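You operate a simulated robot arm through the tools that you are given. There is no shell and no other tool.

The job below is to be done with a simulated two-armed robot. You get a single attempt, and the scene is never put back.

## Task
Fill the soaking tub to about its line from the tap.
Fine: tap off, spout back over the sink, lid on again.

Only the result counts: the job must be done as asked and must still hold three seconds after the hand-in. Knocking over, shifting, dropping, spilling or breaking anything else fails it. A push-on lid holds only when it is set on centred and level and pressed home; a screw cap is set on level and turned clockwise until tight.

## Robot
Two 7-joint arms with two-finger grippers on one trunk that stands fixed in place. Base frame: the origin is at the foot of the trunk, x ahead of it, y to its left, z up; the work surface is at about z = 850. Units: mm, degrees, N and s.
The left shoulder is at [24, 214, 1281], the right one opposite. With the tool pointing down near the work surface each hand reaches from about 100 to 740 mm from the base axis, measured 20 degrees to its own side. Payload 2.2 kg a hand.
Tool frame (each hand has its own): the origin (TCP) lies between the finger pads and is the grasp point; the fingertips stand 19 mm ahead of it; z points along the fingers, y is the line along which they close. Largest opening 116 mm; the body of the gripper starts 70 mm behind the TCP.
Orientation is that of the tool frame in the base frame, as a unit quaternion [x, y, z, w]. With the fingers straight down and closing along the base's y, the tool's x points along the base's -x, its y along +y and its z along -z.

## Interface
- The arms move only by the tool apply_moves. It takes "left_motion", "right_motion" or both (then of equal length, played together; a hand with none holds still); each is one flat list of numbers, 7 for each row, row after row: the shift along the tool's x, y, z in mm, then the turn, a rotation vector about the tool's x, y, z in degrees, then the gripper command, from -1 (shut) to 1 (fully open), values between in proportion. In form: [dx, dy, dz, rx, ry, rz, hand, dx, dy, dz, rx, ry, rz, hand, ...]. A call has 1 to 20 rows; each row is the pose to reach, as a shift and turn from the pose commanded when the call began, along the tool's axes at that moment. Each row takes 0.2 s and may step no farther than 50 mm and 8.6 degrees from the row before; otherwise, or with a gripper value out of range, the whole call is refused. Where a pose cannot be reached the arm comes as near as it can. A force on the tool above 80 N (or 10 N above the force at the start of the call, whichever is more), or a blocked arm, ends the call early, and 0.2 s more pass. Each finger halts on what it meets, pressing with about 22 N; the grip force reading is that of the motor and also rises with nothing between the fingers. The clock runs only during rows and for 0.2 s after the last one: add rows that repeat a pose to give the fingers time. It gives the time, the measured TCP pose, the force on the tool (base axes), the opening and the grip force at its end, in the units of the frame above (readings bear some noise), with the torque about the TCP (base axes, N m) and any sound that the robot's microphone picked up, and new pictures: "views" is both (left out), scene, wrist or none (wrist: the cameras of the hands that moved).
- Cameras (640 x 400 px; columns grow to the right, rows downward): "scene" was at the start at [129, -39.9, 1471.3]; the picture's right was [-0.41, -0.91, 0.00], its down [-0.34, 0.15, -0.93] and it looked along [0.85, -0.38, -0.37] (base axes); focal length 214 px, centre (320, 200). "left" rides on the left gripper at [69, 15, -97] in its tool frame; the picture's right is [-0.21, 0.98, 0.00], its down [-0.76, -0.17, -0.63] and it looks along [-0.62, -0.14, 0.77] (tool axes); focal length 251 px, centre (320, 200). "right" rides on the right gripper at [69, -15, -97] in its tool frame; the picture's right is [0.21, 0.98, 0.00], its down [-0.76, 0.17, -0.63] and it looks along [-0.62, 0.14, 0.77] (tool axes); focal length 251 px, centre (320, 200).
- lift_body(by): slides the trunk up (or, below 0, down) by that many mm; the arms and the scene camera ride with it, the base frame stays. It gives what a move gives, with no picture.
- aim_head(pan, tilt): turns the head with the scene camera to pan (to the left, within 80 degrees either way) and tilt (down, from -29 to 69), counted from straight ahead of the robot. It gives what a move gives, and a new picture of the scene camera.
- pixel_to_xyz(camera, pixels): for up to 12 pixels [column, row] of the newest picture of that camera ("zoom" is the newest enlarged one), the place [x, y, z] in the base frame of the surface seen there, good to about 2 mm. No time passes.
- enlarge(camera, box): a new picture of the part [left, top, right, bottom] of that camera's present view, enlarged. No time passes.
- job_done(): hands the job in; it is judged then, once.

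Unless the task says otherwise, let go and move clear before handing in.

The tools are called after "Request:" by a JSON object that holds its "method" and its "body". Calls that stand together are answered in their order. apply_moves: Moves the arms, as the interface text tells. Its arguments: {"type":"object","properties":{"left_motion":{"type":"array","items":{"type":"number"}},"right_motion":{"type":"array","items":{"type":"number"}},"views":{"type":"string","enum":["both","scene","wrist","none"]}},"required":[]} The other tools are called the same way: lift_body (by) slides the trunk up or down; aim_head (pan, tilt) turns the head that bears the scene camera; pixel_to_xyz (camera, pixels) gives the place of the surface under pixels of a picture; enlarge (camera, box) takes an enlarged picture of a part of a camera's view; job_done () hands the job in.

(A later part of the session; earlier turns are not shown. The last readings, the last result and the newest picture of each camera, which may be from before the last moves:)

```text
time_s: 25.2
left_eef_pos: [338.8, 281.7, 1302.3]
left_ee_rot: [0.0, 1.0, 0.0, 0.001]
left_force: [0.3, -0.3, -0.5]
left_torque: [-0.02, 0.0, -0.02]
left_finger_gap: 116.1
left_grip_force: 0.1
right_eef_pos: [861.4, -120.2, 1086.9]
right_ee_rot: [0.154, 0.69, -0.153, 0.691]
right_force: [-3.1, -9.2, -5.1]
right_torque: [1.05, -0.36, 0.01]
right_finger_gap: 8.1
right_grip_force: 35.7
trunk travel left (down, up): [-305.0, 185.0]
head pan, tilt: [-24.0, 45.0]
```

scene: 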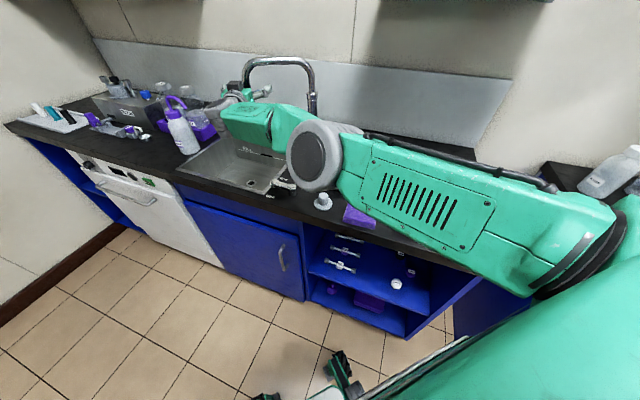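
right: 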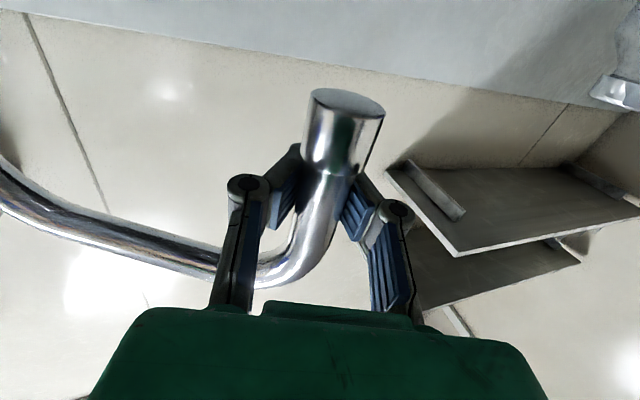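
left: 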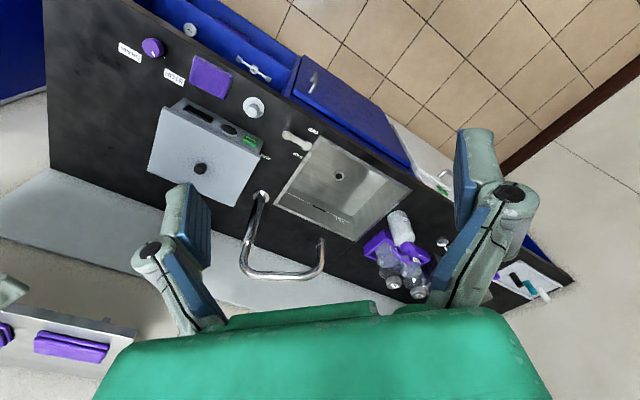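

The gap reads 8 mm, but the tube clearly sits between the pads at about (320,220). I'll test by pulling along the first 10° of the arc and see whether the spout follows.

Request:
{"method": "apply_moves", "body": {"right_motion": [0, -2, -8.5, 0, 0, 0, -1, 0, -3.9, -16.9, 0, 0, 0, -1, 0, -6.5, -25, 0, 0, 0, -1, 0, -9.1, -33.2, 0, 0, 0, -1, 0, -9.1, -33.2, 0, 0, 0, -1]}}

```text
time_s: 26.4
left_eef_pos: [339.4, 281.9, 1302.5]
left_ee_rot: [0.0, 1.0, 0.0, 0.001]
left_force: [0.2, 0.1, 0.2]
left_torque: [0.02, 0.01, 0.01]
left_finger_gap: 115.9
left_grip_force: 0.0
right_eef_pos: [826.9, -114.8, 1087.2]
right_ee_rot: [0.153, 0.69, -0.153, 0.691]
right_force: [-1.7, -8.9, -10.2]
right_torque: [0.89, -0.36, 0.07]
right_finger_gap: 6.1
right_grip_force: 34.4
trunk travel left (down, up): [-305.0, 185.0]
head pan, tilt: [-24.0, 45.0]
```

scene: 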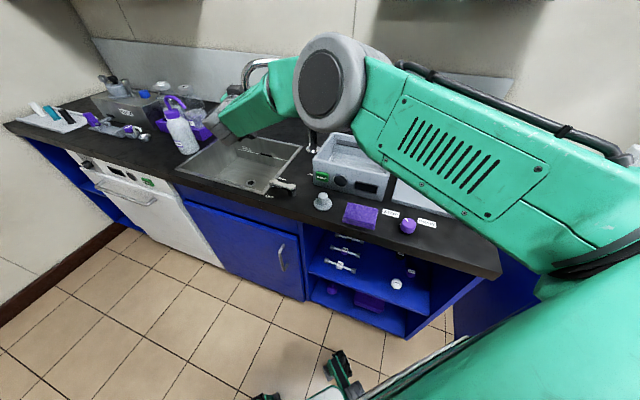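
right: 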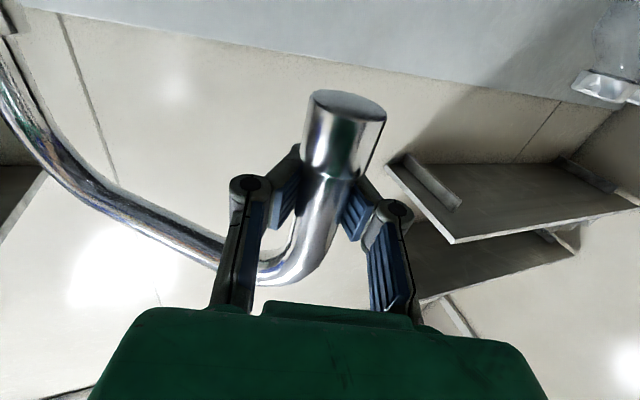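

The spout follows. I'll continue the arc another 30° with the same tool heading.

Request:
{"method": "apply_moves", "body": {"right_motion": [0, -7, -15.9, 0, 0, 0, -1, 0, -14.8, -31.2, 0, 0, 0, -1, 0, -24.3, -45.6, 0, 0, 0, -1, 0, -34.6, -59.2, 0, 0, 0, -1, 0, -46.5, -71.7, 0, 0, 0, -1, 0, -59.2, -83.4, 0, 0, 0, -1, 0, -59.2, -83.4, 0, 0, 0, -1]}}

```text
time_s: 28.0
left_eef_pos: [340.8, 276.7, 1303.2]
left_ee_rot: [0.0, 1.0, 0.001, 0.001]
left_force: [-0.7, -0.1, 0.7]
left_torque: [0.01, 0.05, 0.03]
left_finger_gap: 115.8
left_grip_force: 0.0
right_eef_pos: [726.9, -141.1, 1086.8]
right_ee_rot: [0.156, 0.689, -0.154, 0.691]
right_force: [15.8, -28.9, -4.5]
right_torque: [0.2, 0.15, 0.43]
right_finger_gap: 5.9
right_grip_force: 30.5
trunk travel left (down, up): [-305.0, 185.0]
head pan, tilt: [-24.0, 45.0]
```

scene: 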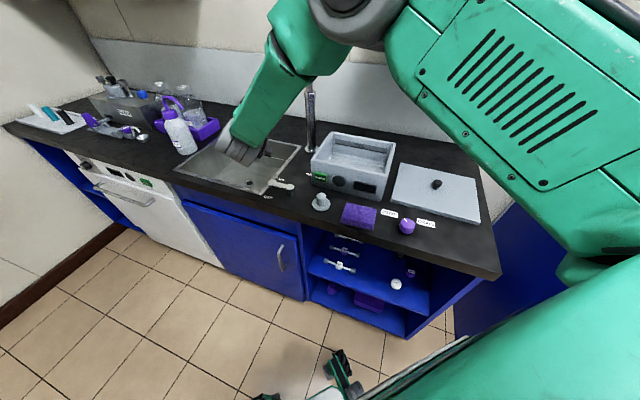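
right: 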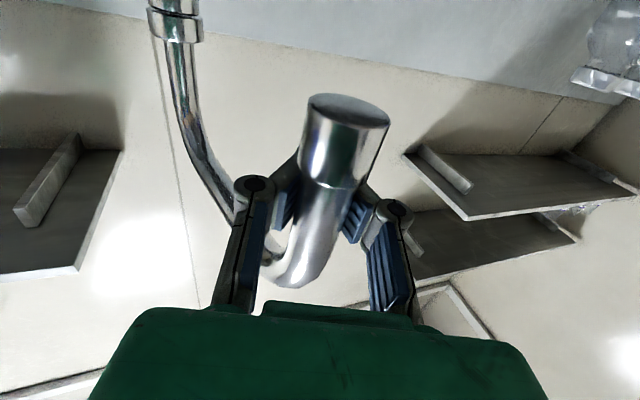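

Force is now about 33 N directed inward toward the pivot, so my circle is slightly too large. I'll measure the tube and post from the wrist camera.

Request:
{"method": "pixel_to_xyz", "body": {"camera": "right", "pixels": [[345, 130], [340, 165], [330, 200], [312, 240], [290, 265], [180, 50], [175, 25], [190, 110], [215, 170], [322, 100], [378, 108], [350, 97]]}}

```text
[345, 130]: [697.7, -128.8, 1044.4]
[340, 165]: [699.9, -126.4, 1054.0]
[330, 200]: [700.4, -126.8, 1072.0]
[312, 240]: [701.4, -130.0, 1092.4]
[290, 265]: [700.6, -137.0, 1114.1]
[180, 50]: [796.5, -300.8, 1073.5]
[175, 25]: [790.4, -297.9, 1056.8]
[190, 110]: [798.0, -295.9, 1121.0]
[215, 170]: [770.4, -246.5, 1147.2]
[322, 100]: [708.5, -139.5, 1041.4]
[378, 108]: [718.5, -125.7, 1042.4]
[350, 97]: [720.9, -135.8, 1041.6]
```

The tube centre is at (710,-132), bearing ≈118° and R≈198. It sits further back in the fingers, so I'll bias the path inward and continue to about 148°.

Request:
{"method": "apply_moves", "body": {"right_motion": [0, -17, -8.5, 0, 0, 0, -1, 0, -34.7, -15.7, 0, 0, 0, -1, 0, -52.2, -22, 0, 0, 0, -1, 0, -68.5, -27.8, 0, 0, 0, -1, 0, -85.3, -32.2, 0, 0, 0, -1, 0, -102.3, -34.9, 0, 0, 0, -1, 0, -102.3, -34.9, 0, 0, 0, -1]}}

```text
time_s: 29.6
left_eef_pos: [338.4, 282.2, 1302.3]
left_ee_rot: [0.0, 1.0, -0.001, 0.001]
left_force: [-0.3, -0.4, -0.2]
left_torque: [-0.03, 0.01, -0.01]
left_finger_gap: 115.9
left_grip_force: 0.2
right_eef_pos: [652.0, -212.2, 1086.9]
right_ee_rot: [0.152, 0.69, -0.151, 0.691]
right_force: [10.4, -5.2, -1.8]
right_torque: [0.11, 0.08, 0.02]
right_finger_gap: 5.8
right_grip_force: 30.8
trunk travel left (down, up): [-305.0, 185.0]
head pan, tilt: [-24.0, 45.0]
```

scene: 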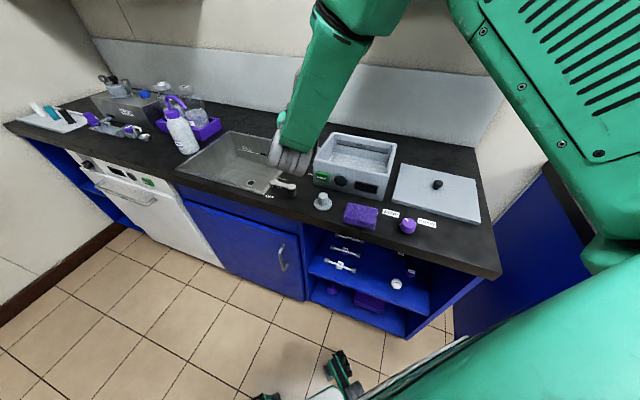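
right: 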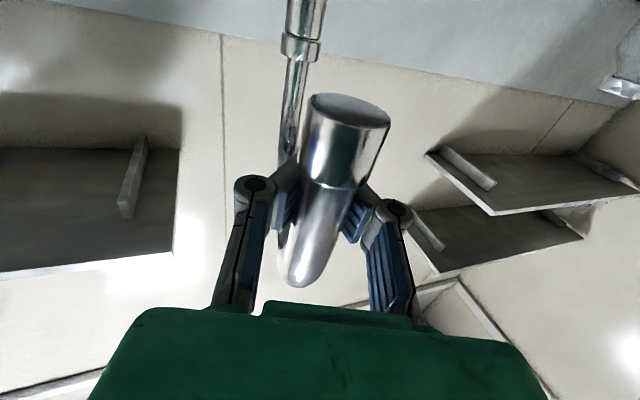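

Force dropped to about 12 N. I'll continue to ~178°.

Request:
{"method": "apply_moves", "body": {"right_motion": [0, -17.2, 0.9, 0, 0, 0, -1, 0, -34.6, 3.2, 0, 0, 0, -1, 0, -51.3, 5.9, 0, 0, 0, -1, 0, -68.4, 9, 0, 0, 0, -1, 0, -83.7, 14.1, 0, 0, 0, -1, 0, -99.9, 20.1, 0, 0, 0, -1, 0, -99.9, 20.1, 0, 0, 0, -1]}}

```text
time_s: 31.2
left_eef_pos: [337.8, 283.7, 1301.3]
left_ee_rot: [0.0, 1.0, -0.001, 0.001]
left_force: [0.5, -0.3, -0.1]
left_torque: [0.01, 0.04, -0.02]
left_finger_gap: 115.9
left_grip_force: 0.0
right_eef_pos: [624.4, -308.7, 1086.7]
right_ee_rot: [0.152, 0.689, -0.153, 0.691]
right_force: [-0.1, 0.1, 1.1]
right_torque: [0.02, 0.01, 0.01]
right_finger_gap: 2.4
right_grip_force: 29.9
trunk travel left (down, up): [-305.0, 185.0]
head pan, tilt: [-24.0, 45.0]
```

scene: 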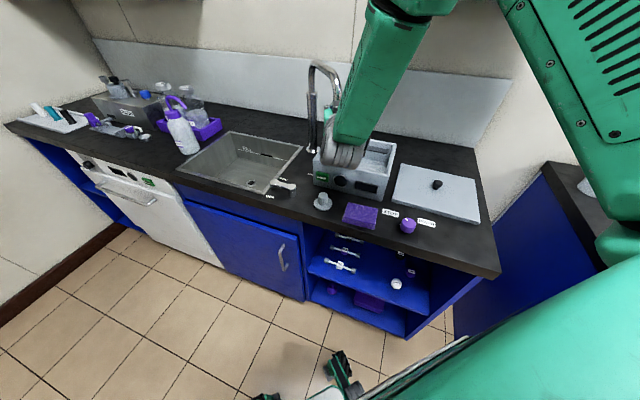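
right: 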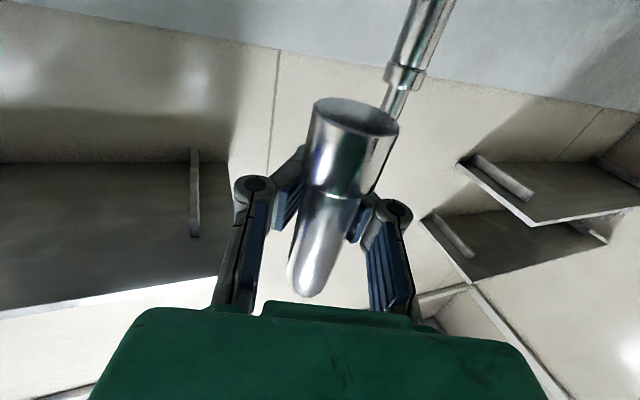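

The spout is now near 178° with no load. I'll finish the swing to ~197°.

Request:
{"method": "apply_moves", "body": {"right_motion": [0, -14.6, 7.1, 0, 0, 0, -1, 0, -29.5, 15.8, 0, 0, 0, -1, 0, -43.6, 25.9, 0, 0, 0, -1, 0, -54.1, 34.8, 0, 0, 0, -1, 0, -54.1, 34.8, 0, 0, 0, -1]}}

Request:
{"method": "pixel_to_xyz", "body": {"camera": "right", "pixels": [[350, 150], [340, 190], [330, 220], [315, 115], [398, 130], [355, 105], [405, 75], [360, 120]]}}

```text
time_s: 32.4
left_eef_pos: [337.6, 284.4, 1302.3]
left_ee_rot: [0.0, 1.0, -0.001, 0.001]
left_force: [-0.2, -0.4, 0.1]
left_torque: [0.0, -0.01, 0.0]
left_finger_gap: 115.9
left_grip_force: 0.1
right_eef_pos: [633.6, -372.6, 1086.9]
right_ee_rot: [0.153, 0.69, -0.153, 0.691]
right_force: [-0.5, -2.0, 1.0]
right_torque: [0.02, 0.0, -0.01]
right_finger_gap: 2.1
right_grip_force: 29.9
trunk travel left (down, up): [-305.0, 185.0]
head pan, tilt: [-24.0, 45.0]
```

scene: 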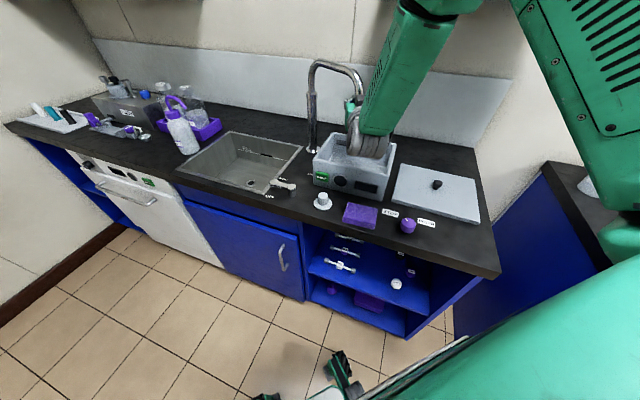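
right: 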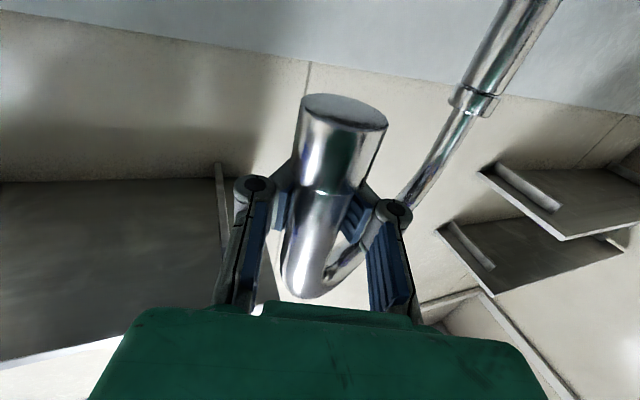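

```text
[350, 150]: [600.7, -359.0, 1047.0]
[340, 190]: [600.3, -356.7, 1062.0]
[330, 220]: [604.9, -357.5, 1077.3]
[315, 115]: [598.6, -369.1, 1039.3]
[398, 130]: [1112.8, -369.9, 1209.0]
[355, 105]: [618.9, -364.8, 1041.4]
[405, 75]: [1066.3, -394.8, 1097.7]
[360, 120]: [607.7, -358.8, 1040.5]
```

The outlet is now at about (611,-364), over the middle of the tub. I'll open the fingers and back straight out.

Request:
{"method": "apply_moves", "body": {"right_motion": [0, 0, 0, 0, 0, 0, -0.3, 0, 0, 0, 0, 0, 0, 0.4, 0, 0, 0, 0, 0, 0, 0.8, 0, 0, 0, 0, 0, 0, 0.8, 0, 0, -40, 0, 0, 0, 0.8, 0, 0, -80, 0, 0, 0, 0.8, 0, 0, -120, 0, 0, 0, 0.8, 0, 0, -150, 0, 0, 0, 0.8, 0, 0, -150, 0, 0, 0, 0.8]}}

```text
time_s: 34.4
left_eef_pos: [340.1, 284.2, 1302.0]
left_ee_rot: [-0.001, 1.0, 0.0, 0.0]
left_force: [0.2, 0.3, -0.3]
left_torque: [0.0, 0.02, -0.01]
left_finger_gap: 116.1
left_grip_force: 0.0
right_eef_pos: [499.0, -308.8, 1086.7]
right_ee_rot: [0.152, 0.69, -0.152, 0.691]
right_force: [0.0, -0.7, 0.1]
right_torque: [0.01, -0.03, 0.02]
right_finger_gap: 104.5
right_grip_force: 0.1
trunk travel left (down, up): [-305.0, 185.0]
head pan, tilt: [-24.0, 45.0]
```

scene: 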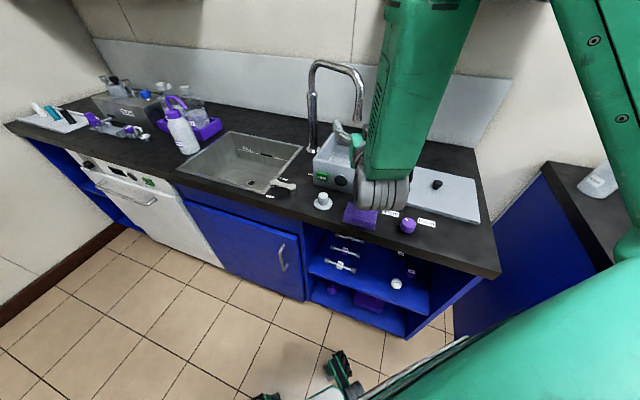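
right: 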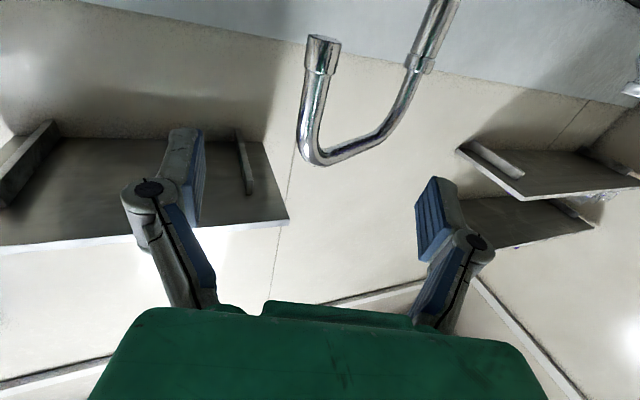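

The right hand is clear of the spout. I'll return it to pointing down at the right side, then yaw it so its camera watches the tub while the scene camera stays unblocked.

Request:
{"method": "apply_moves", "body": {"right_motion": [-9.4, -16.3, 0, 0, 8.18, 0, 0.8, -18.7, -32.5, 0, 0, 16.4, 0, 0.8, -28.1, -48.8, -1, 0, 24.5, 0, 0.8, -37.5, -65, -1, 0, 32.7, 0, 0.8, -46.8, -81.4, -2, 0, 40.9, 0, 0.8, -56.2, -97.6, -2, 0, 49.1, 0, 0.8, -65.5, -114, -2, 0, 57.3, 0, 0.8, -75, -130, -3, 0, 65.4, 0, 0.8, -84.3, -146.5, -3, 0, 73.6, 0, 0.8, -93.6, -162.7, -3, 0, 81.8, 0, 0.8, -103, -179, -3.5, 0, 90, 0, 0.8], "views": "none"}}

Request:
{"method": "apply_moves", "body": {"right_motion": [0, 0, 0, 0, 0, -8, 0.8, 0, 0, 0, 0, 0, -16, 0.8, 0, 0, 0, 0, 0, -24, 0.8, 0, 0, 0, 0, 0, -32, 0.8, 0, 0, 0, 0, 0, -40, 0.8, 0, 0, 0, 0, 0, -48, 0.8, 0, 0, 0, 0, 0, -55, 0.8, 0, 0, 0, 0, 0, -55, 0.8]}}

```text
time_s: 36.8
left_eef_pos: [339.7, 283.4, 1301.1]
left_ee_rot: [0.0, 1.0, -0.002, -0.001]
left_force: [-0.1, 0.4, -0.1]
left_torque: [0.02, 0.01, -0.04]
left_finger_gap: 116.2
left_grip_force: 0.1
right_eef_pos: [420.1, -471.4, 1190.3]
right_ee_rot: [0.217, 0.976, 0.0, 0.0]
right_force: [0.2, 0.3, -0.6]
right_torque: [-0.02, -0.03, 0.01]
right_finger_gap: 104.1
right_grip_force: 0.0
right hand out of reach, approached as far as the arm can: row 5, 6
trunk travel left (down, up): [-305.0, 185.0]
head pan, tilt: [-24.0, 45.0]
```

```text
time_s: 38.6
left_eef_pos: [337.9, 284.7, 1302.0]
left_ee_rot: [0.0, 1.0, -0.001, 0.001]
left_force: [-0.2, 0.4, 0.4]
left_torque: [0.0, -0.03, -0.03]
left_finger_gap: 116.1
left_grip_force: 0.1
right_eef_pos: [415.9, -478.2, 1191.0]
right_ee_rot: [-0.249, 0.968, 0.01, 0.009]
right_force: [0.1, 0.6, 0.7]
right_torque: [-0.05, 0.02, 0.01]
right_finger_gap: 104.3
right_grip_force: 0.1
trunk travel left (down, up): [-305.0, 185.0]
head pan, tilt: [-24.0, 45.0]
```

scene: 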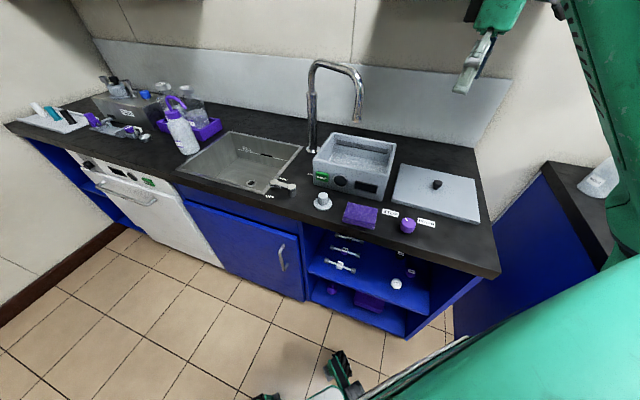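
right: 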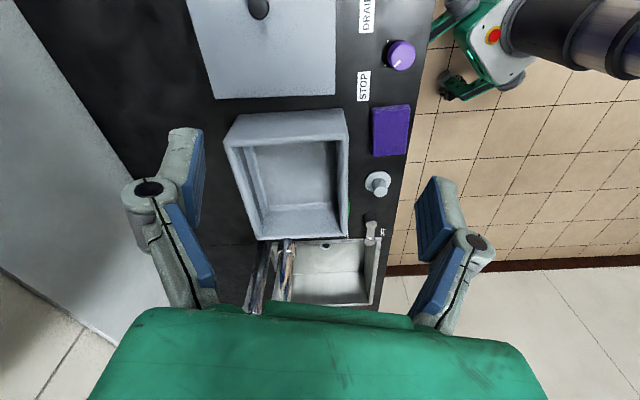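

The wrist camera sees into the tub at (295,185) and the scene view is clear. I'll zoom on the tub from both cameras, and on the lever.

Request:
{"method": "enlarge", "body": {"camera": "right", "box": [210, 90, 400, 310]}}

Request:
{"method": "enlarge", "body": {"camera": "scene", "box": [290, 50, 410, 200]}}

Request:
{"method": "enlarge", "body": {"camera": "scene", "box": [245, 160, 335, 216]}}

Request:
{"method": "pixel_to_xyz", "body": {"camera": "zoom", "pixels": [[210, 160], [285, 185], [285, 210], [170, 215], [185, 145], [430, 100], [210, 180], [245, 175], [480, 100]]}}

```text
1.82 times, centred on (305, 200) of right
```

zoom: 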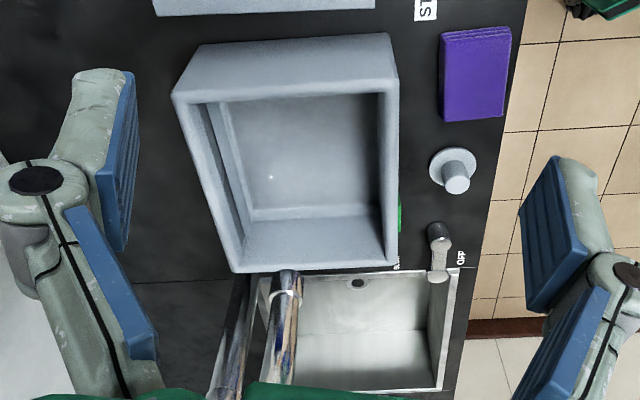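

```text
2.67 times, centred on (350, 125) of scene
```

zoom: 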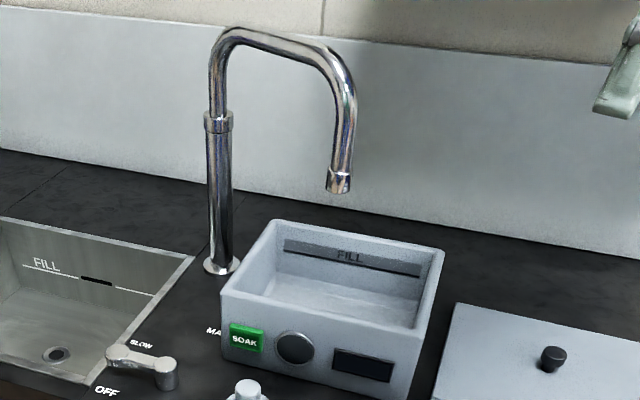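

```text
7.11 times, centred on (290, 188) of scene
```

zoom: 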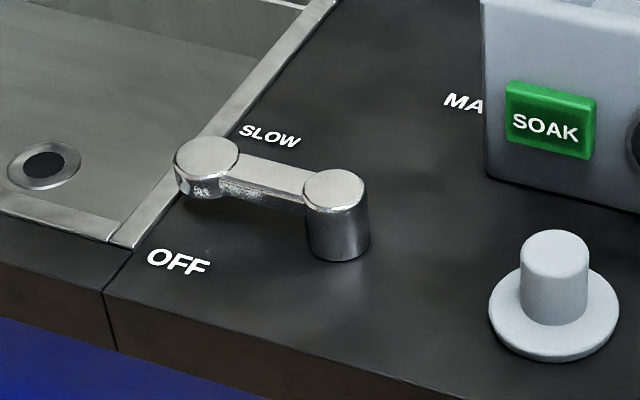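

```text
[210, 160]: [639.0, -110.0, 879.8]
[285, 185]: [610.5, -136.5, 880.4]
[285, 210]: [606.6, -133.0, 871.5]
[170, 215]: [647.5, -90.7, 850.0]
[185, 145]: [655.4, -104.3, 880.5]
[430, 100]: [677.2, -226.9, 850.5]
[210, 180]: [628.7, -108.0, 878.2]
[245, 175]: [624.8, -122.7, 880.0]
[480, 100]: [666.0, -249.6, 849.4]
```

The tub is empty with no plug hole, and the lever is at OFF: tip ≈(640,-110), pivot ≈(598,-151). The left hand will work the lever while the right camera watches the tub, so I'll bring the left hand over the lever.

Request:
{"method": "apply_moves", "body": {"left_motion": [-23.6, -31.3, 22, 0, 0, -0.9, 0.1, -47.3, -62.5, 44, 0, 0, -1.8, 0.1, -70.9, -93.8, 66, 0, 0, -2.7, 0.1, -94.5, -125, 88, 0, 0, -3.6, 0.1, -118.2, -156.4, 110, 0, 0, -4.5, 0.1, -141.8, -187.6, 132, 0, 0, -5.4, 0.1, -165.5, -219, 154, 0, 0, -6.4, 0.1, -189, -250, 176, 0, 0, -7.3, 0.1, -212.7, -281.5, 198, 0, 0, -8.2, 0.1, -236.4, -312.7, 220, 0, 0, -9.1, 0.1, -260, -344, 242, 0, 0, -10, 0.1, -260, -344, 242, 0, 0, -10, 0.1]}}

```text
time_s: 41.2
left_eef_pos: [600.7, -58.4, 1058.2]
left_ee_rot: [-0.092, 0.996, 0.0, 0.001]
left_force: [-0.2, -0.7, 0.2]
left_torque: [0.02, 0.0, 0.01]
left_finger_gap: 63.6
left_grip_force: 0.0
right_eef_pos: [415.1, -486.0, 1184.1]
right_ee_rot: [-0.247, 0.969, 0.014, 0.004]
right_force: [-0.4, 0.5, 0.4]
right_torque: [0.02, -0.03, 0.02]
right_finger_gap: 104.5
right_grip_force: 0.1
trunk travel left (down, up): [-305.0, 185.0]
head pan, tilt: [-24.0, 45.0]
```

scene: 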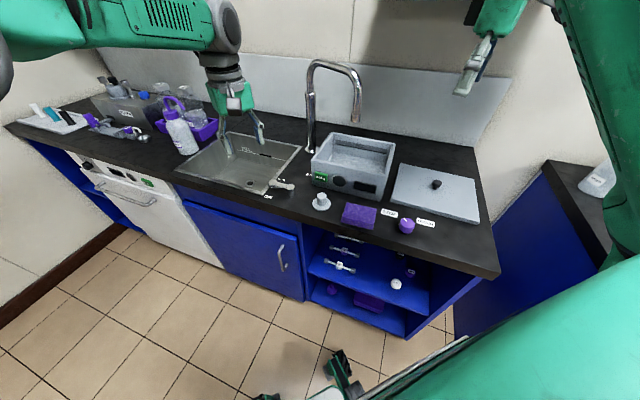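
left: 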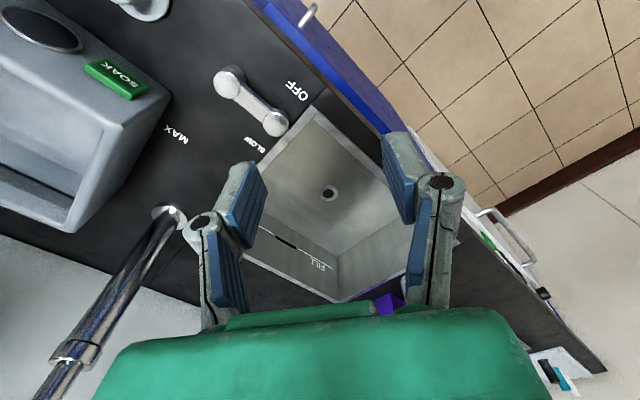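

The left wrist view shows OFF (297,90), SLOW (262,145), MAX (175,133) and the lever from (230,82) to (275,122). I'll get exact positions.

Request:
{"method": "pixel_to_xyz", "body": {"camera": "left", "pixels": [[275, 122], [230, 82], [297, 90], [260, 145], [175, 133], [252, 102], [288, 118], [263, 126], [285, 130]]}}

Request:
{"method": "enlarge", "body": {"camera": "left", "box": [150, 50, 320, 170]}}

```text
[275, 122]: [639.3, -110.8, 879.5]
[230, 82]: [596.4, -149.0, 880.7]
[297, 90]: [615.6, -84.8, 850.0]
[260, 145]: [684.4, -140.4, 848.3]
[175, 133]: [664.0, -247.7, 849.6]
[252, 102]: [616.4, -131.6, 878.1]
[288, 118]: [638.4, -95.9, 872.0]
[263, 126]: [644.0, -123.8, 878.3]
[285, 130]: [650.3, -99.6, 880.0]
```

```text
3.33 times, centred on (235, 110) of left
```

zoom: 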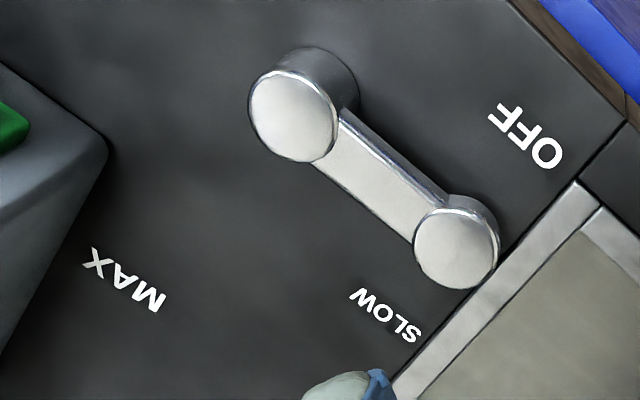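

The lever pivot is (598,-150) and the tip (640,-109). I'll tilt the left tool 30° forward and hover 80 mm from the tip along the approach line.

Request:
{"method": "apply_moves", "body": {"left_motion": [3, -13.8, 27.7, 0, -7.5, 0, 0.1, 6.1, -27.6, 55.4, 0, -15, 0, 0.1, 9.1, -41.4, 83, 0, -22.5, 0, 0.1, 12.2, -55.2, 110.7, 0, -30, 0, 0.1, 12.2, -55.2, 110.7, 0, -30, 0, 0.1]}}

```text
time_s: 42.4
left_eef_pos: [593.8, -117.6, 950.4]
left_ee_rot: [-0.085, 0.962, 0.021, 0.26]
left_force: [-0.1, 0.6, 0.0]
left_torque: [0.02, -0.02, 0.01]
left_finger_gap: 63.7
left_grip_force: 0.0
right_eef_pos: [415.4, -483.2, 1183.8]
right_ee_rot: [-0.247, 0.969, 0.014, 0.006]
right_force: [0.5, -0.2, -0.5]
right_torque: [0.01, 0.01, 0.0]
right_finger_gap: 104.4
right_grip_force: 0.0
trunk travel left (down, up): [-305.0, 185.0]
head pan, tilt: [-24.0, 45.0]
```

scene: 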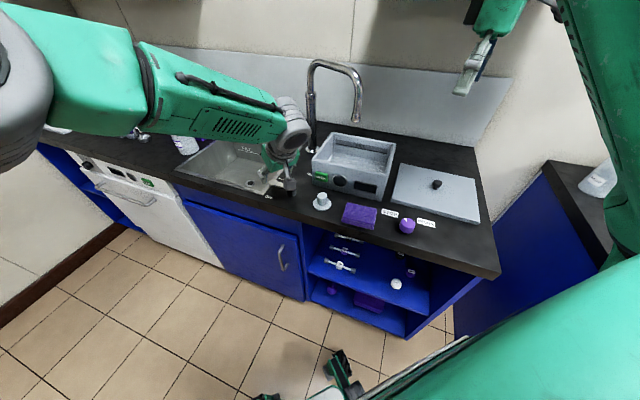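
left: 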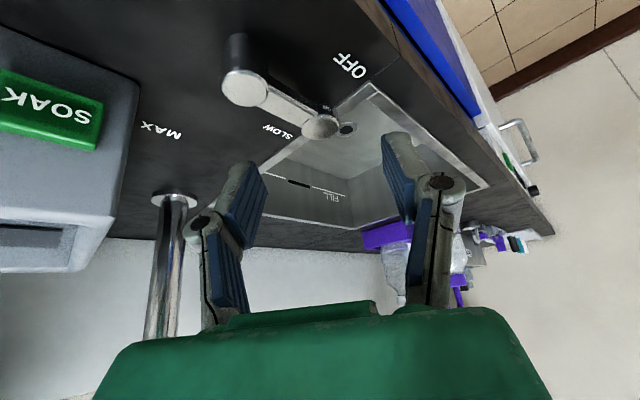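

The fingers straddle the lever tip at (320,125). I'll descend along the approach line.

Request:
{"method": "apply_moves", "body": {"left_motion": [-1, 0.2, 25, 0, 0, 0, 0.1, -2, 0.5, 50, 0, 0, 0, 0.1, -2.9, 0.5, 70, 0, 0, 0, 0.1, -2.9, 0.5, 81, 0, 0, 0, 0.1, -2.9, 0.5, 81, 0, 0, 0, 0.1]}}

```text
time_s: 43.6
left_eef_pos: [638.2, -109.9, 881.6]
left_ee_rot: [-0.084, 0.962, 0.022, 0.259]
left_force: [1.0, 0.4, 0.5]
left_torque: [0.0, 0.02, 0.0]
left_finger_gap: 64.0
left_grip_force: 0.1
right_eef_pos: [415.5, -481.9, 1183.7]
right_ee_rot: [-0.248, 0.969, 0.014, 0.006]
right_force: [-1.1, 0.5, -1.3]
right_torque: [-0.01, 0.0, 0.01]
right_finger_gap: 104.3
right_grip_force: 0.0
trunk travel left (down, up): [-305.0, 185.0]
head pan, tilt: [-24.0, 45.0]
```

scene: 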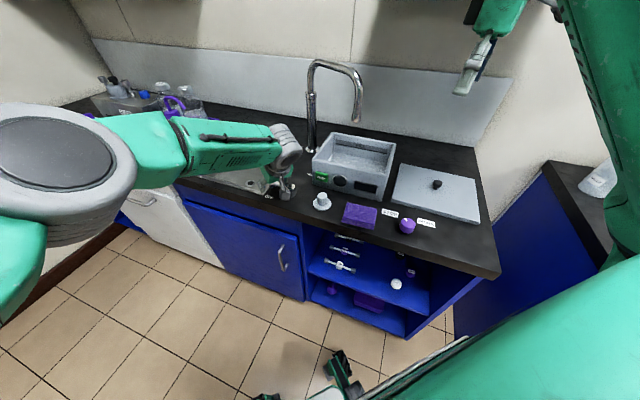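
left: 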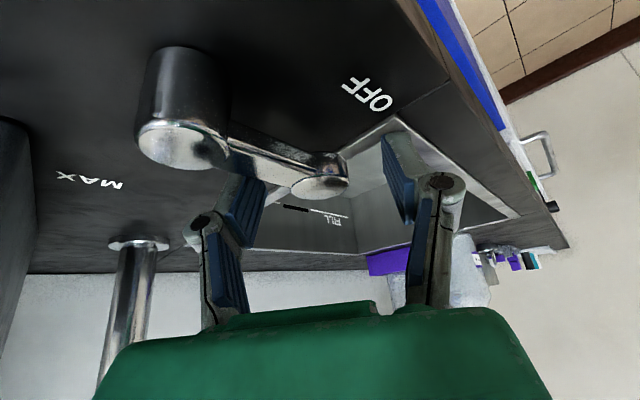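

The lever tip is caged between the fingers. I'll narrow the gap to about 34 mm and turn the lever a first ~10° toward SLOW, then look for water.

Request:
{"method": "apply_moves", "body": {"left_motion": [0, 0, 0, 0, 0, 0, -0.41, 0, 0, 0, 0, 0, 0, -0.41, -2.2, -4.5, 1.2, 0, 0, 0, -0.41, -4.3, -9, 2.5, 0, 0, 0, -0.41, -4.3, -9, 2.5, 0, 0, 0, -0.41]}}

Request:
{"method": "enlarge", "body": {"camera": "scene", "box": [290, 50, 410, 200]}}

```text
time_s: 44.8
left_eef_pos: [645.8, -117.4, 880.8]
left_ee_rot: [-0.085, 0.962, 0.023, 0.259]
left_force: [0.8, 3.5, -1.3]
left_torque: [0.02, -0.01, -0.03]
left_finger_gap: 36.1
left_grip_force: 0.8
right_eef_pos: [416.8, -481.9, 1183.5]
right_ee_rot: [-0.248, 0.969, 0.014, 0.005]
right_force: [-0.2, -0.3, 0.8]
right_torque: [-0.04, 0.01, 0.03]
right_finger_gap: 104.4
right_grip_force: 0.0
trunk travel left (down, up): [-305.0, 185.0]
head pan, tilt: [-24.0, 45.0]
```

scene: 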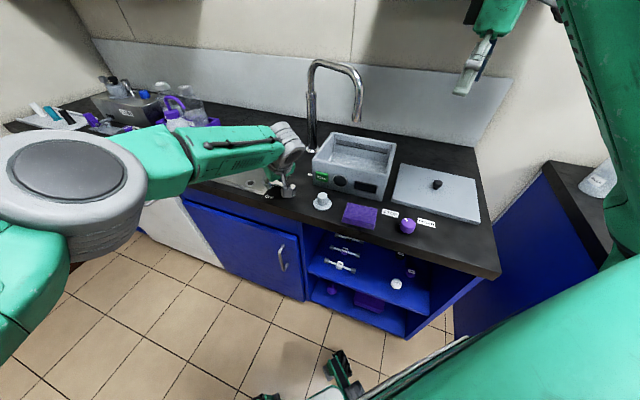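
left: 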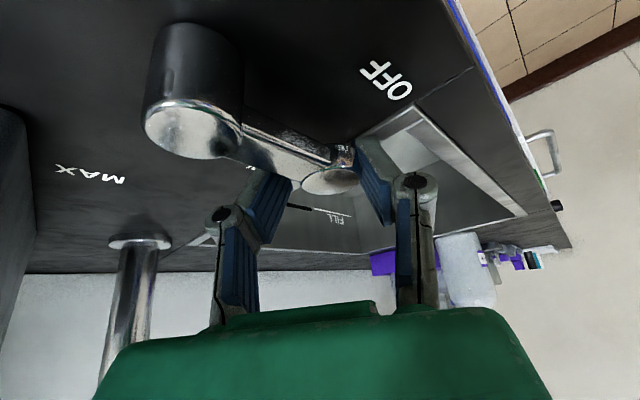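

```text
2.67 times, centred on (350, 125) of scene
```

zoom: 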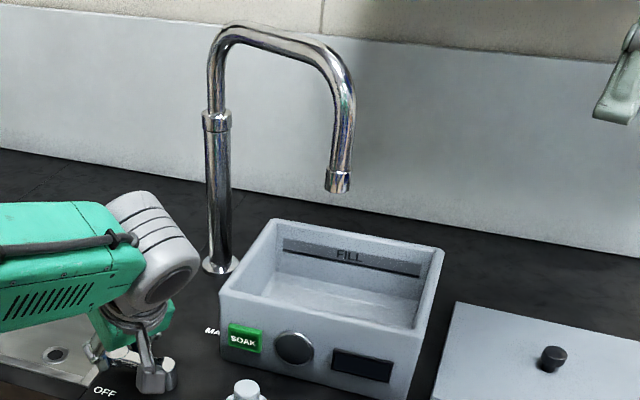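

The finger has just met the lever (3.5 N) and there's no water yet. I'll turn ~10° more.

Request:
{"method": "apply_moves", "body": {"left_motion": [-1.5, -4.9, 0.9, 0, 0, 0, -0.41, -3, -9.7, 1.7, 0, 0, 0, -0.41, -3, -9.7, 1.7, 0, 0, 0, -0.41]}}

Request:
{"method": "enlarge", "body": {"camera": "scene", "box": [290, 50, 410, 200]}}

```text
time_s: 45.6
left_eef_pos: [650.0, -128.4, 881.7]
left_ee_rot: [-0.084, 0.962, 0.022, 0.259]
left_force: [-0.3, 0.2, -0.5]
left_torque: [-0.01, 0.0, -0.02]
left_finger_gap: 34.3
left_grip_force: 0.1
right_eef_pos: [415.1, -482.2, 1184.8]
right_ee_rot: [-0.246, 0.969, 0.014, 0.004]
right_force: [-1.2, -0.6, 0.2]
right_torque: [-0.01, 0.01, 0.01]
right_finger_gap: 104.4
right_grip_force: 0.1
trunk travel left (down, up): [-305.0, 185.0]
head pan, tilt: [-24.0, 45.0]
```

scene: 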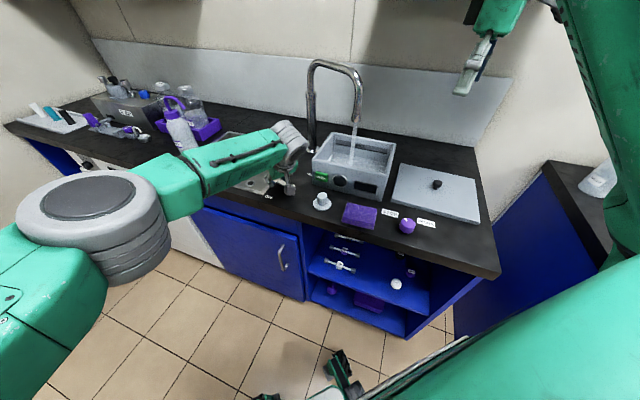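
left: 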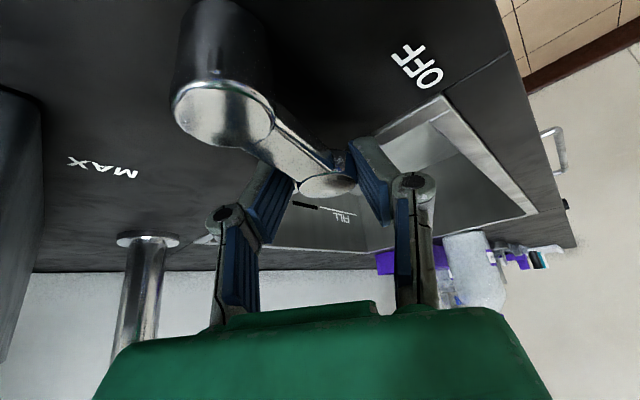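

```text
2.67 times, centred on (350, 125) of scene
```

zoom: 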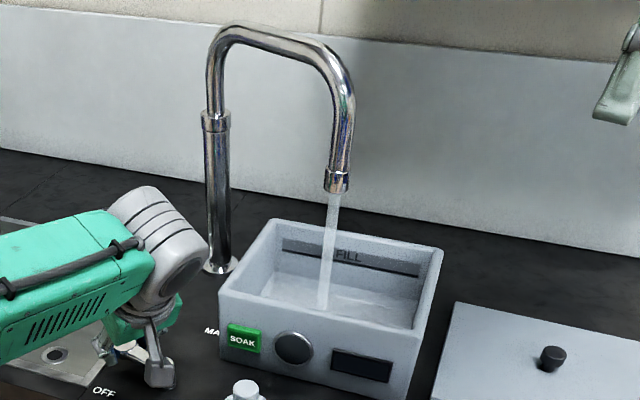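

Water is now streaming into the tub. I'll measure the floor/water level and the line height, then hold for a moment to gauge the fill rate.

Request:
{"method": "pixel_to_xyz", "body": {"camera": "zoom", "pixels": [[300, 254], [380, 270], [405, 275], [290, 285], [370, 305], [400, 310], [350, 248], [385, 262], [440, 245], [270, 300]]}}

Request:
{"method": "apply_moves", "body": {"left_motion": [0, 0, 0, 0, 0, 0, -0.41, 0, 0, 0, 0, 0, 0, -0.41, 0, 0, 0, 0, 0, 0, -0.41, 0, 0, 0, 0, 0, 0, -0.41], "views": "scene"}}

Request:
{"method": "enlarge", "body": {"camera": "right", "box": [220, 90, 370, 250]}}

Request:
{"method": "enlarge", "body": {"camera": "scene", "box": [305, 105, 405, 195]}}

```text
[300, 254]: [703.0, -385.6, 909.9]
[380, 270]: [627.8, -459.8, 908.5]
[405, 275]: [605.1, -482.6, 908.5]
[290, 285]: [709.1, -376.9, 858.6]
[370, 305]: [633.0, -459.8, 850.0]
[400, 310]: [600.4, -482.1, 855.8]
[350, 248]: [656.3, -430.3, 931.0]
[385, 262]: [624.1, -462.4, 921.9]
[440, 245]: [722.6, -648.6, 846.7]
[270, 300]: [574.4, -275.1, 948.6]
```

```text
time_s: 46.6
left_eef_pos: [651.9, -127.2, 880.6]
left_ee_rot: [-0.084, 0.962, 0.023, 0.259]
left_force: [-0.5, 1.1, 0.9]
left_torque: [-0.04, -0.01, -0.01]
left_finger_gap: 34.3
left_grip_force: 0.0
right_eef_pos: [416.2, -482.6, 1184.6]
right_ee_rot: [-0.247, 0.969, 0.014, 0.004]
right_force: [0.0, -1.0, -0.1]
right_torque: [0.01, -0.02, -0.01]
right_finger_gap: 104.5
right_grip_force: 0.1
trunk travel left (down, up): [-305.0, 185.0]
head pan, tilt: [-24.0, 45.0]
```

scene: 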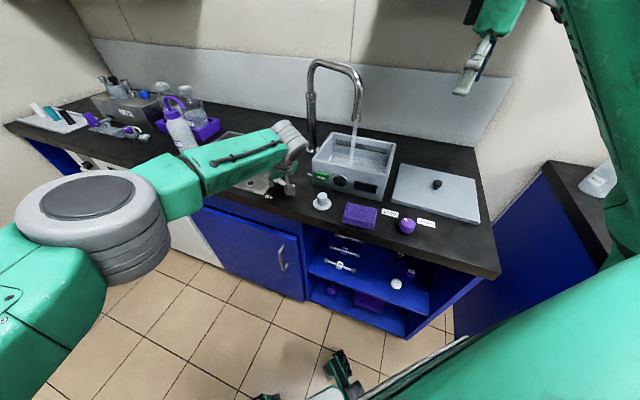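

```text
2.50 times, centred on (295, 170) of right
```

zoom: 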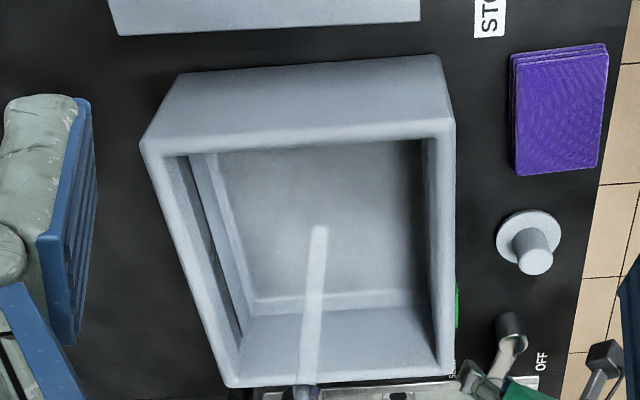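

```text
4.44 times, centred on (355, 150) of scene
```

zoom: 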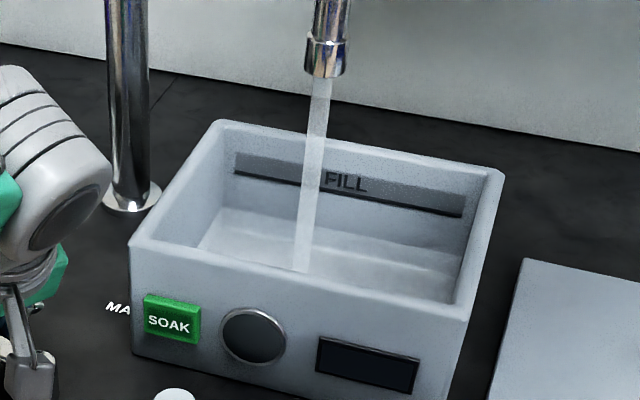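

The FILL line is at z≈909, the floor ≈856, and the rim ≈945. I'll hold for 4 s and measure the rise.

Request:
{"method": "apply_moves", "body": {"left_motion": [0, 0, 0, 0, 0, 0, -0.41, 0, 0, 0, 0, 0, 0, -0.41, 0, 0, 0, 0, 0, 0, -0.41, 0, 0, 0, 0, 0, 0, -0.41, 0, 0, 0, 0, 0, 0, -0.41, 0, 0, 0, 0, 0, 0, -0.41, 0, 0, 0, 0, 0, 0, -0.41, 0, 0, 0, 0, 0, 0, -0.41, 0, 0, 0, 0, 0, 0, -0.41, 0, 0, 0, 0, 0, 0, -0.41, 0, 0, 0, 0, 0, 0, -0.41, 0, 0, 0, 0, 0, 0, -0.41, 0, 0, 0, 0, 0, 0, -0.41, 0, 0, 0, 0, 0, 0, -0.41, 0, 0, 0, 0, 0, 0, -0.41, 0, 0, 0, 0, 0, 0, -0.41, 0, 0, 0, 0, 0, 0, -0.41, 0, 0, 0, 0, 0, 0, -0.41, 0, 0, 0, 0, 0, 0, -0.41], "views": "scene"}}

Request:
{"method": "enlarge", "body": {"camera": "scene", "box": [305, 105, 405, 195]}}

Request:
{"method": "pixel_to_xyz", "body": {"camera": "zoom", "pixels": [[250, 220], [270, 245], [350, 260], [400, 270], [420, 285], [230, 240], [370, 240], [440, 255]]}}

```text
time_s: 50.6
left_eef_pos: [651.1, -127.8, 882.0]
left_ee_rot: [-0.084, 0.962, 0.022, 0.259]
left_force: [-0.4, -0.9, 0.7]
left_torque: [0.0, -0.02, 0.01]
left_finger_gap: 34.4
left_grip_force: 0.1
right_eef_pos: [416.1, -483.4, 1185.2]
right_ee_rot: [-0.248, 0.969, 0.013, 0.005]
right_force: [0.0, 0.2, -0.2]
right_torque: [0.01, 0.0, -0.03]
right_finger_gap: 104.2
right_grip_force: 0.0
trunk travel left (down, up): [-305.0, 185.0]
head pan, tilt: [-24.0, 45.0]
```

scene: 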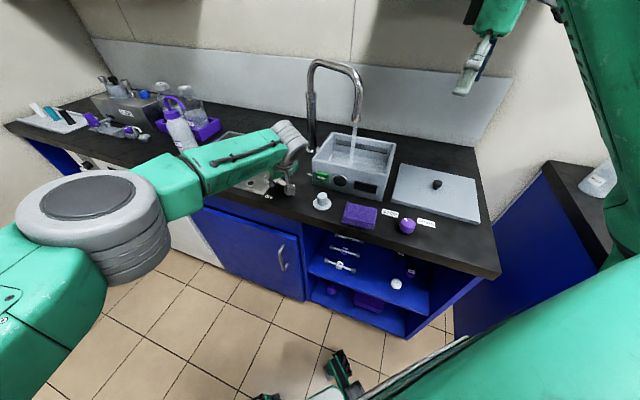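

```text
4.44 times, centred on (355, 150) of scene
```

zoom: 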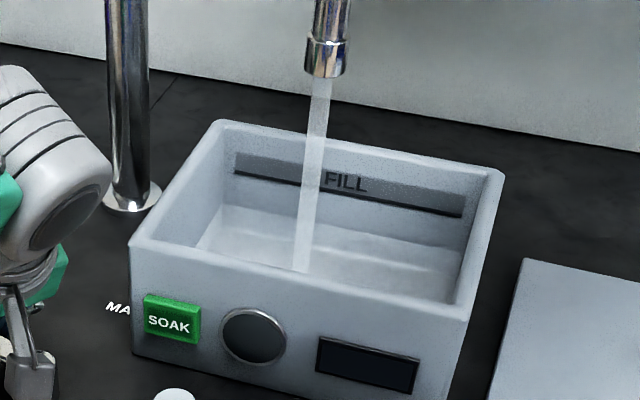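

```text
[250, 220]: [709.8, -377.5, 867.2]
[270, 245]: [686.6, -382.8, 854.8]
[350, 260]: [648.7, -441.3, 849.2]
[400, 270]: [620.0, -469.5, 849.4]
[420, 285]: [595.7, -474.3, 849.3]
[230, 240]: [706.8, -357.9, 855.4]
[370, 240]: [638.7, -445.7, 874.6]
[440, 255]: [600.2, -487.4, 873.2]
```

The water surface is hard to read. I'll zoom in tighter from both cameras.

Request:
{"method": "enlarge", "body": {"camera": "scene", "box": [330, 130, 390, 175]}}

Request:
{"method": "enlarge", "body": {"camera": "right", "box": [220, 90, 370, 250]}}

Request:
{"method": "pixel_to_xyz", "body": {"camera": "zoom", "pixels": [[300, 180], [350, 250], [390, 200], [260, 280], [270, 200], [240, 230], [400, 270], [300, 300], [340, 320], [415, 220]]}}

```text
8.89 times, centred on (360, 152) of scene
```

zoom: 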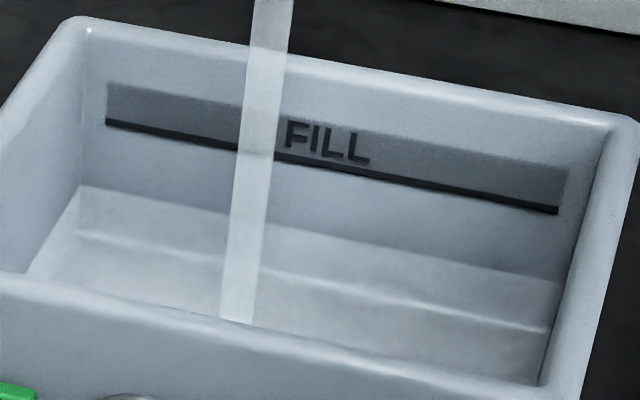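

```text
2.50 times, centred on (295, 170) of right
```

zoom: 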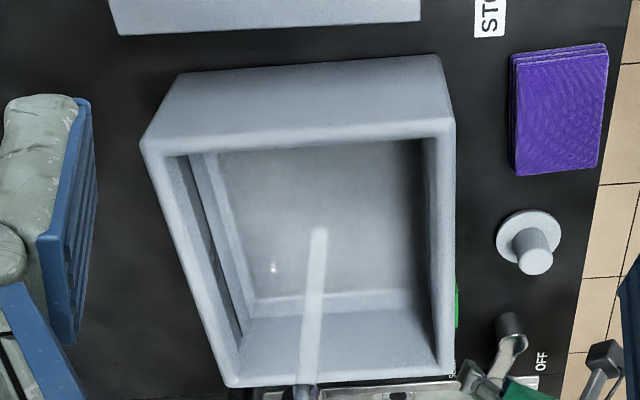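

```text
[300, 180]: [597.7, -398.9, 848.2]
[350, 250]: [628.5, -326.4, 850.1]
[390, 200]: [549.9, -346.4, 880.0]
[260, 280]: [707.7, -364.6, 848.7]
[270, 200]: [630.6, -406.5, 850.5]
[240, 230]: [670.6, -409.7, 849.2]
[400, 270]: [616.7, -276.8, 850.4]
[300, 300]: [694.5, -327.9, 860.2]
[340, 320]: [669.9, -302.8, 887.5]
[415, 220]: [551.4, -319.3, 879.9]
```

In the scene zoom I can see a waterline on the back wall from about (80,185) to (560,283). I'll measure its height.

Request:
{"method": "enlarge", "body": {"camera": "scene", "box": [330, 130, 390, 175]}}

Request:
{"method": "pixel_to_xyz", "body": {"camera": "zoom", "pixels": [[100, 186], [100, 193], [200, 209], [200, 216], [350, 240], [350, 247], [500, 270], [500, 277], [107, 123], [450, 190], [100, 235], [500, 318]]}}

```text
8.89 times, centred on (360, 152) of scene
```

zoom: 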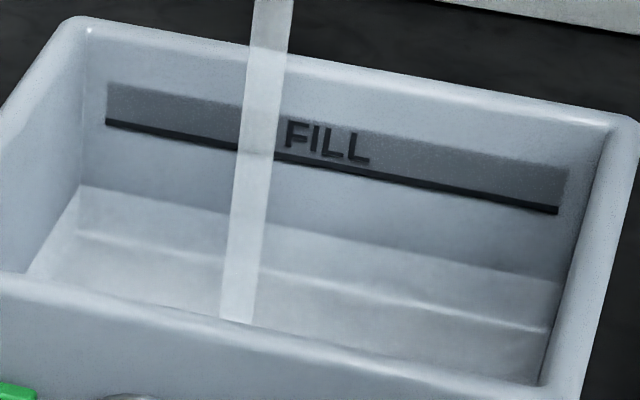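

```text
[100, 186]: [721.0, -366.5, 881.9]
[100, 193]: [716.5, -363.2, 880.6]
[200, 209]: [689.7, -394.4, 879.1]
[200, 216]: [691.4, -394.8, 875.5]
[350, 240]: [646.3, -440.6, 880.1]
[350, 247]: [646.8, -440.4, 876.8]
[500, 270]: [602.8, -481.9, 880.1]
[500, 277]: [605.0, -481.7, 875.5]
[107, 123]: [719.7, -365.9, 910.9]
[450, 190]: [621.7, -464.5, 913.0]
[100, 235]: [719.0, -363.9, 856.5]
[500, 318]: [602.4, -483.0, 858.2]
```

The waterline is at z≈880 with the line at ≈909–911. I'll hold 2 s more and measure the rate.

Request:
{"method": "apply_moves", "body": {"left_motion": [0, 0, 0, 0, 0, 0, -0.41, 0, 0, 0, 0, 0, 0, -0.41, 0, 0, 0, 0, 0, 0, -0.41, 0, 0, 0, 0, 0, 0, -0.41, 0, 0, 0, 0, 0, 0, -0.41, 0, 0, 0, 0, 0, 0, -0.41, 0, 0, 0, 0, 0, 0, -0.41, 0, 0, 0, 0, 0, 0, -0.41, 0, 0, 0, 0, 0, 0, -0.41], "views": "scene"}}

Request:
{"method": "enlarge", "body": {"camera": "scene", "box": [330, 130, 390, 175]}}

Request:
{"method": "pixel_to_xyz", "body": {"camera": "zoom", "pixels": [[100, 168], [100, 175], [200, 190], [200, 200], [350, 220], [350, 228], [350, 235], [500, 250], [500, 260], [500, 268]]}}

```text
time_s: 52.6
left_eef_pos: [650.8, -128.5, 881.9]
left_ee_rot: [-0.084, 0.962, 0.022, 0.26]
left_force: [-0.9, 0.2, 0.6]
left_torque: [-0.02, 0.03, 0.04]
left_finger_gap: 34.2
left_grip_force: 0.2
right_eef_pos: [414.7, -482.8, 1183.8]
right_ee_rot: [-0.247, 0.969, 0.013, 0.005]
right_force: [-0.2, 0.1, 0.9]
right_torque: [0.02, -0.03, 0.0]
right_finger_gap: 104.2
right_grip_force: 0.0
trunk travel left (down, up): [-305.0, 185.0]
head pan, tilt: [-24.0, 45.0]
```

scene: 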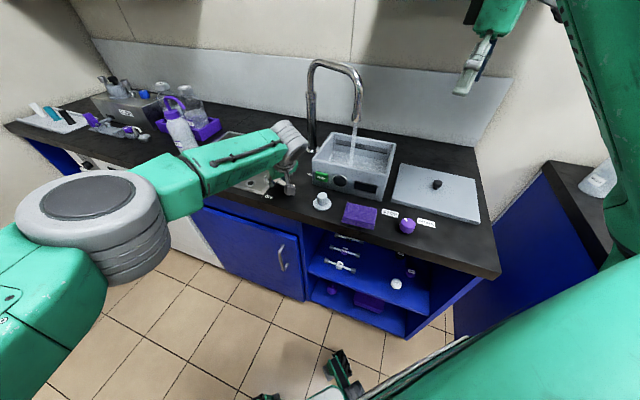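

```text
8.89 times, centred on (360, 152) of scene
```

zoom: 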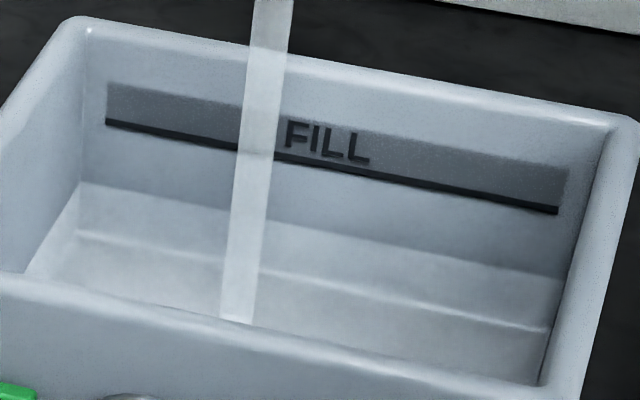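

```text
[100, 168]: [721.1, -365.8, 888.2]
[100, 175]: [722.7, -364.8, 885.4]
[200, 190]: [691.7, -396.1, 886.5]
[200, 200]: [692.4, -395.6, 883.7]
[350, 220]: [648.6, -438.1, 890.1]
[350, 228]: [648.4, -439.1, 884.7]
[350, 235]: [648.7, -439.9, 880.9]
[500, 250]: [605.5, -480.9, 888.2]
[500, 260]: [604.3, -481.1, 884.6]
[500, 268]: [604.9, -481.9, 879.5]
```

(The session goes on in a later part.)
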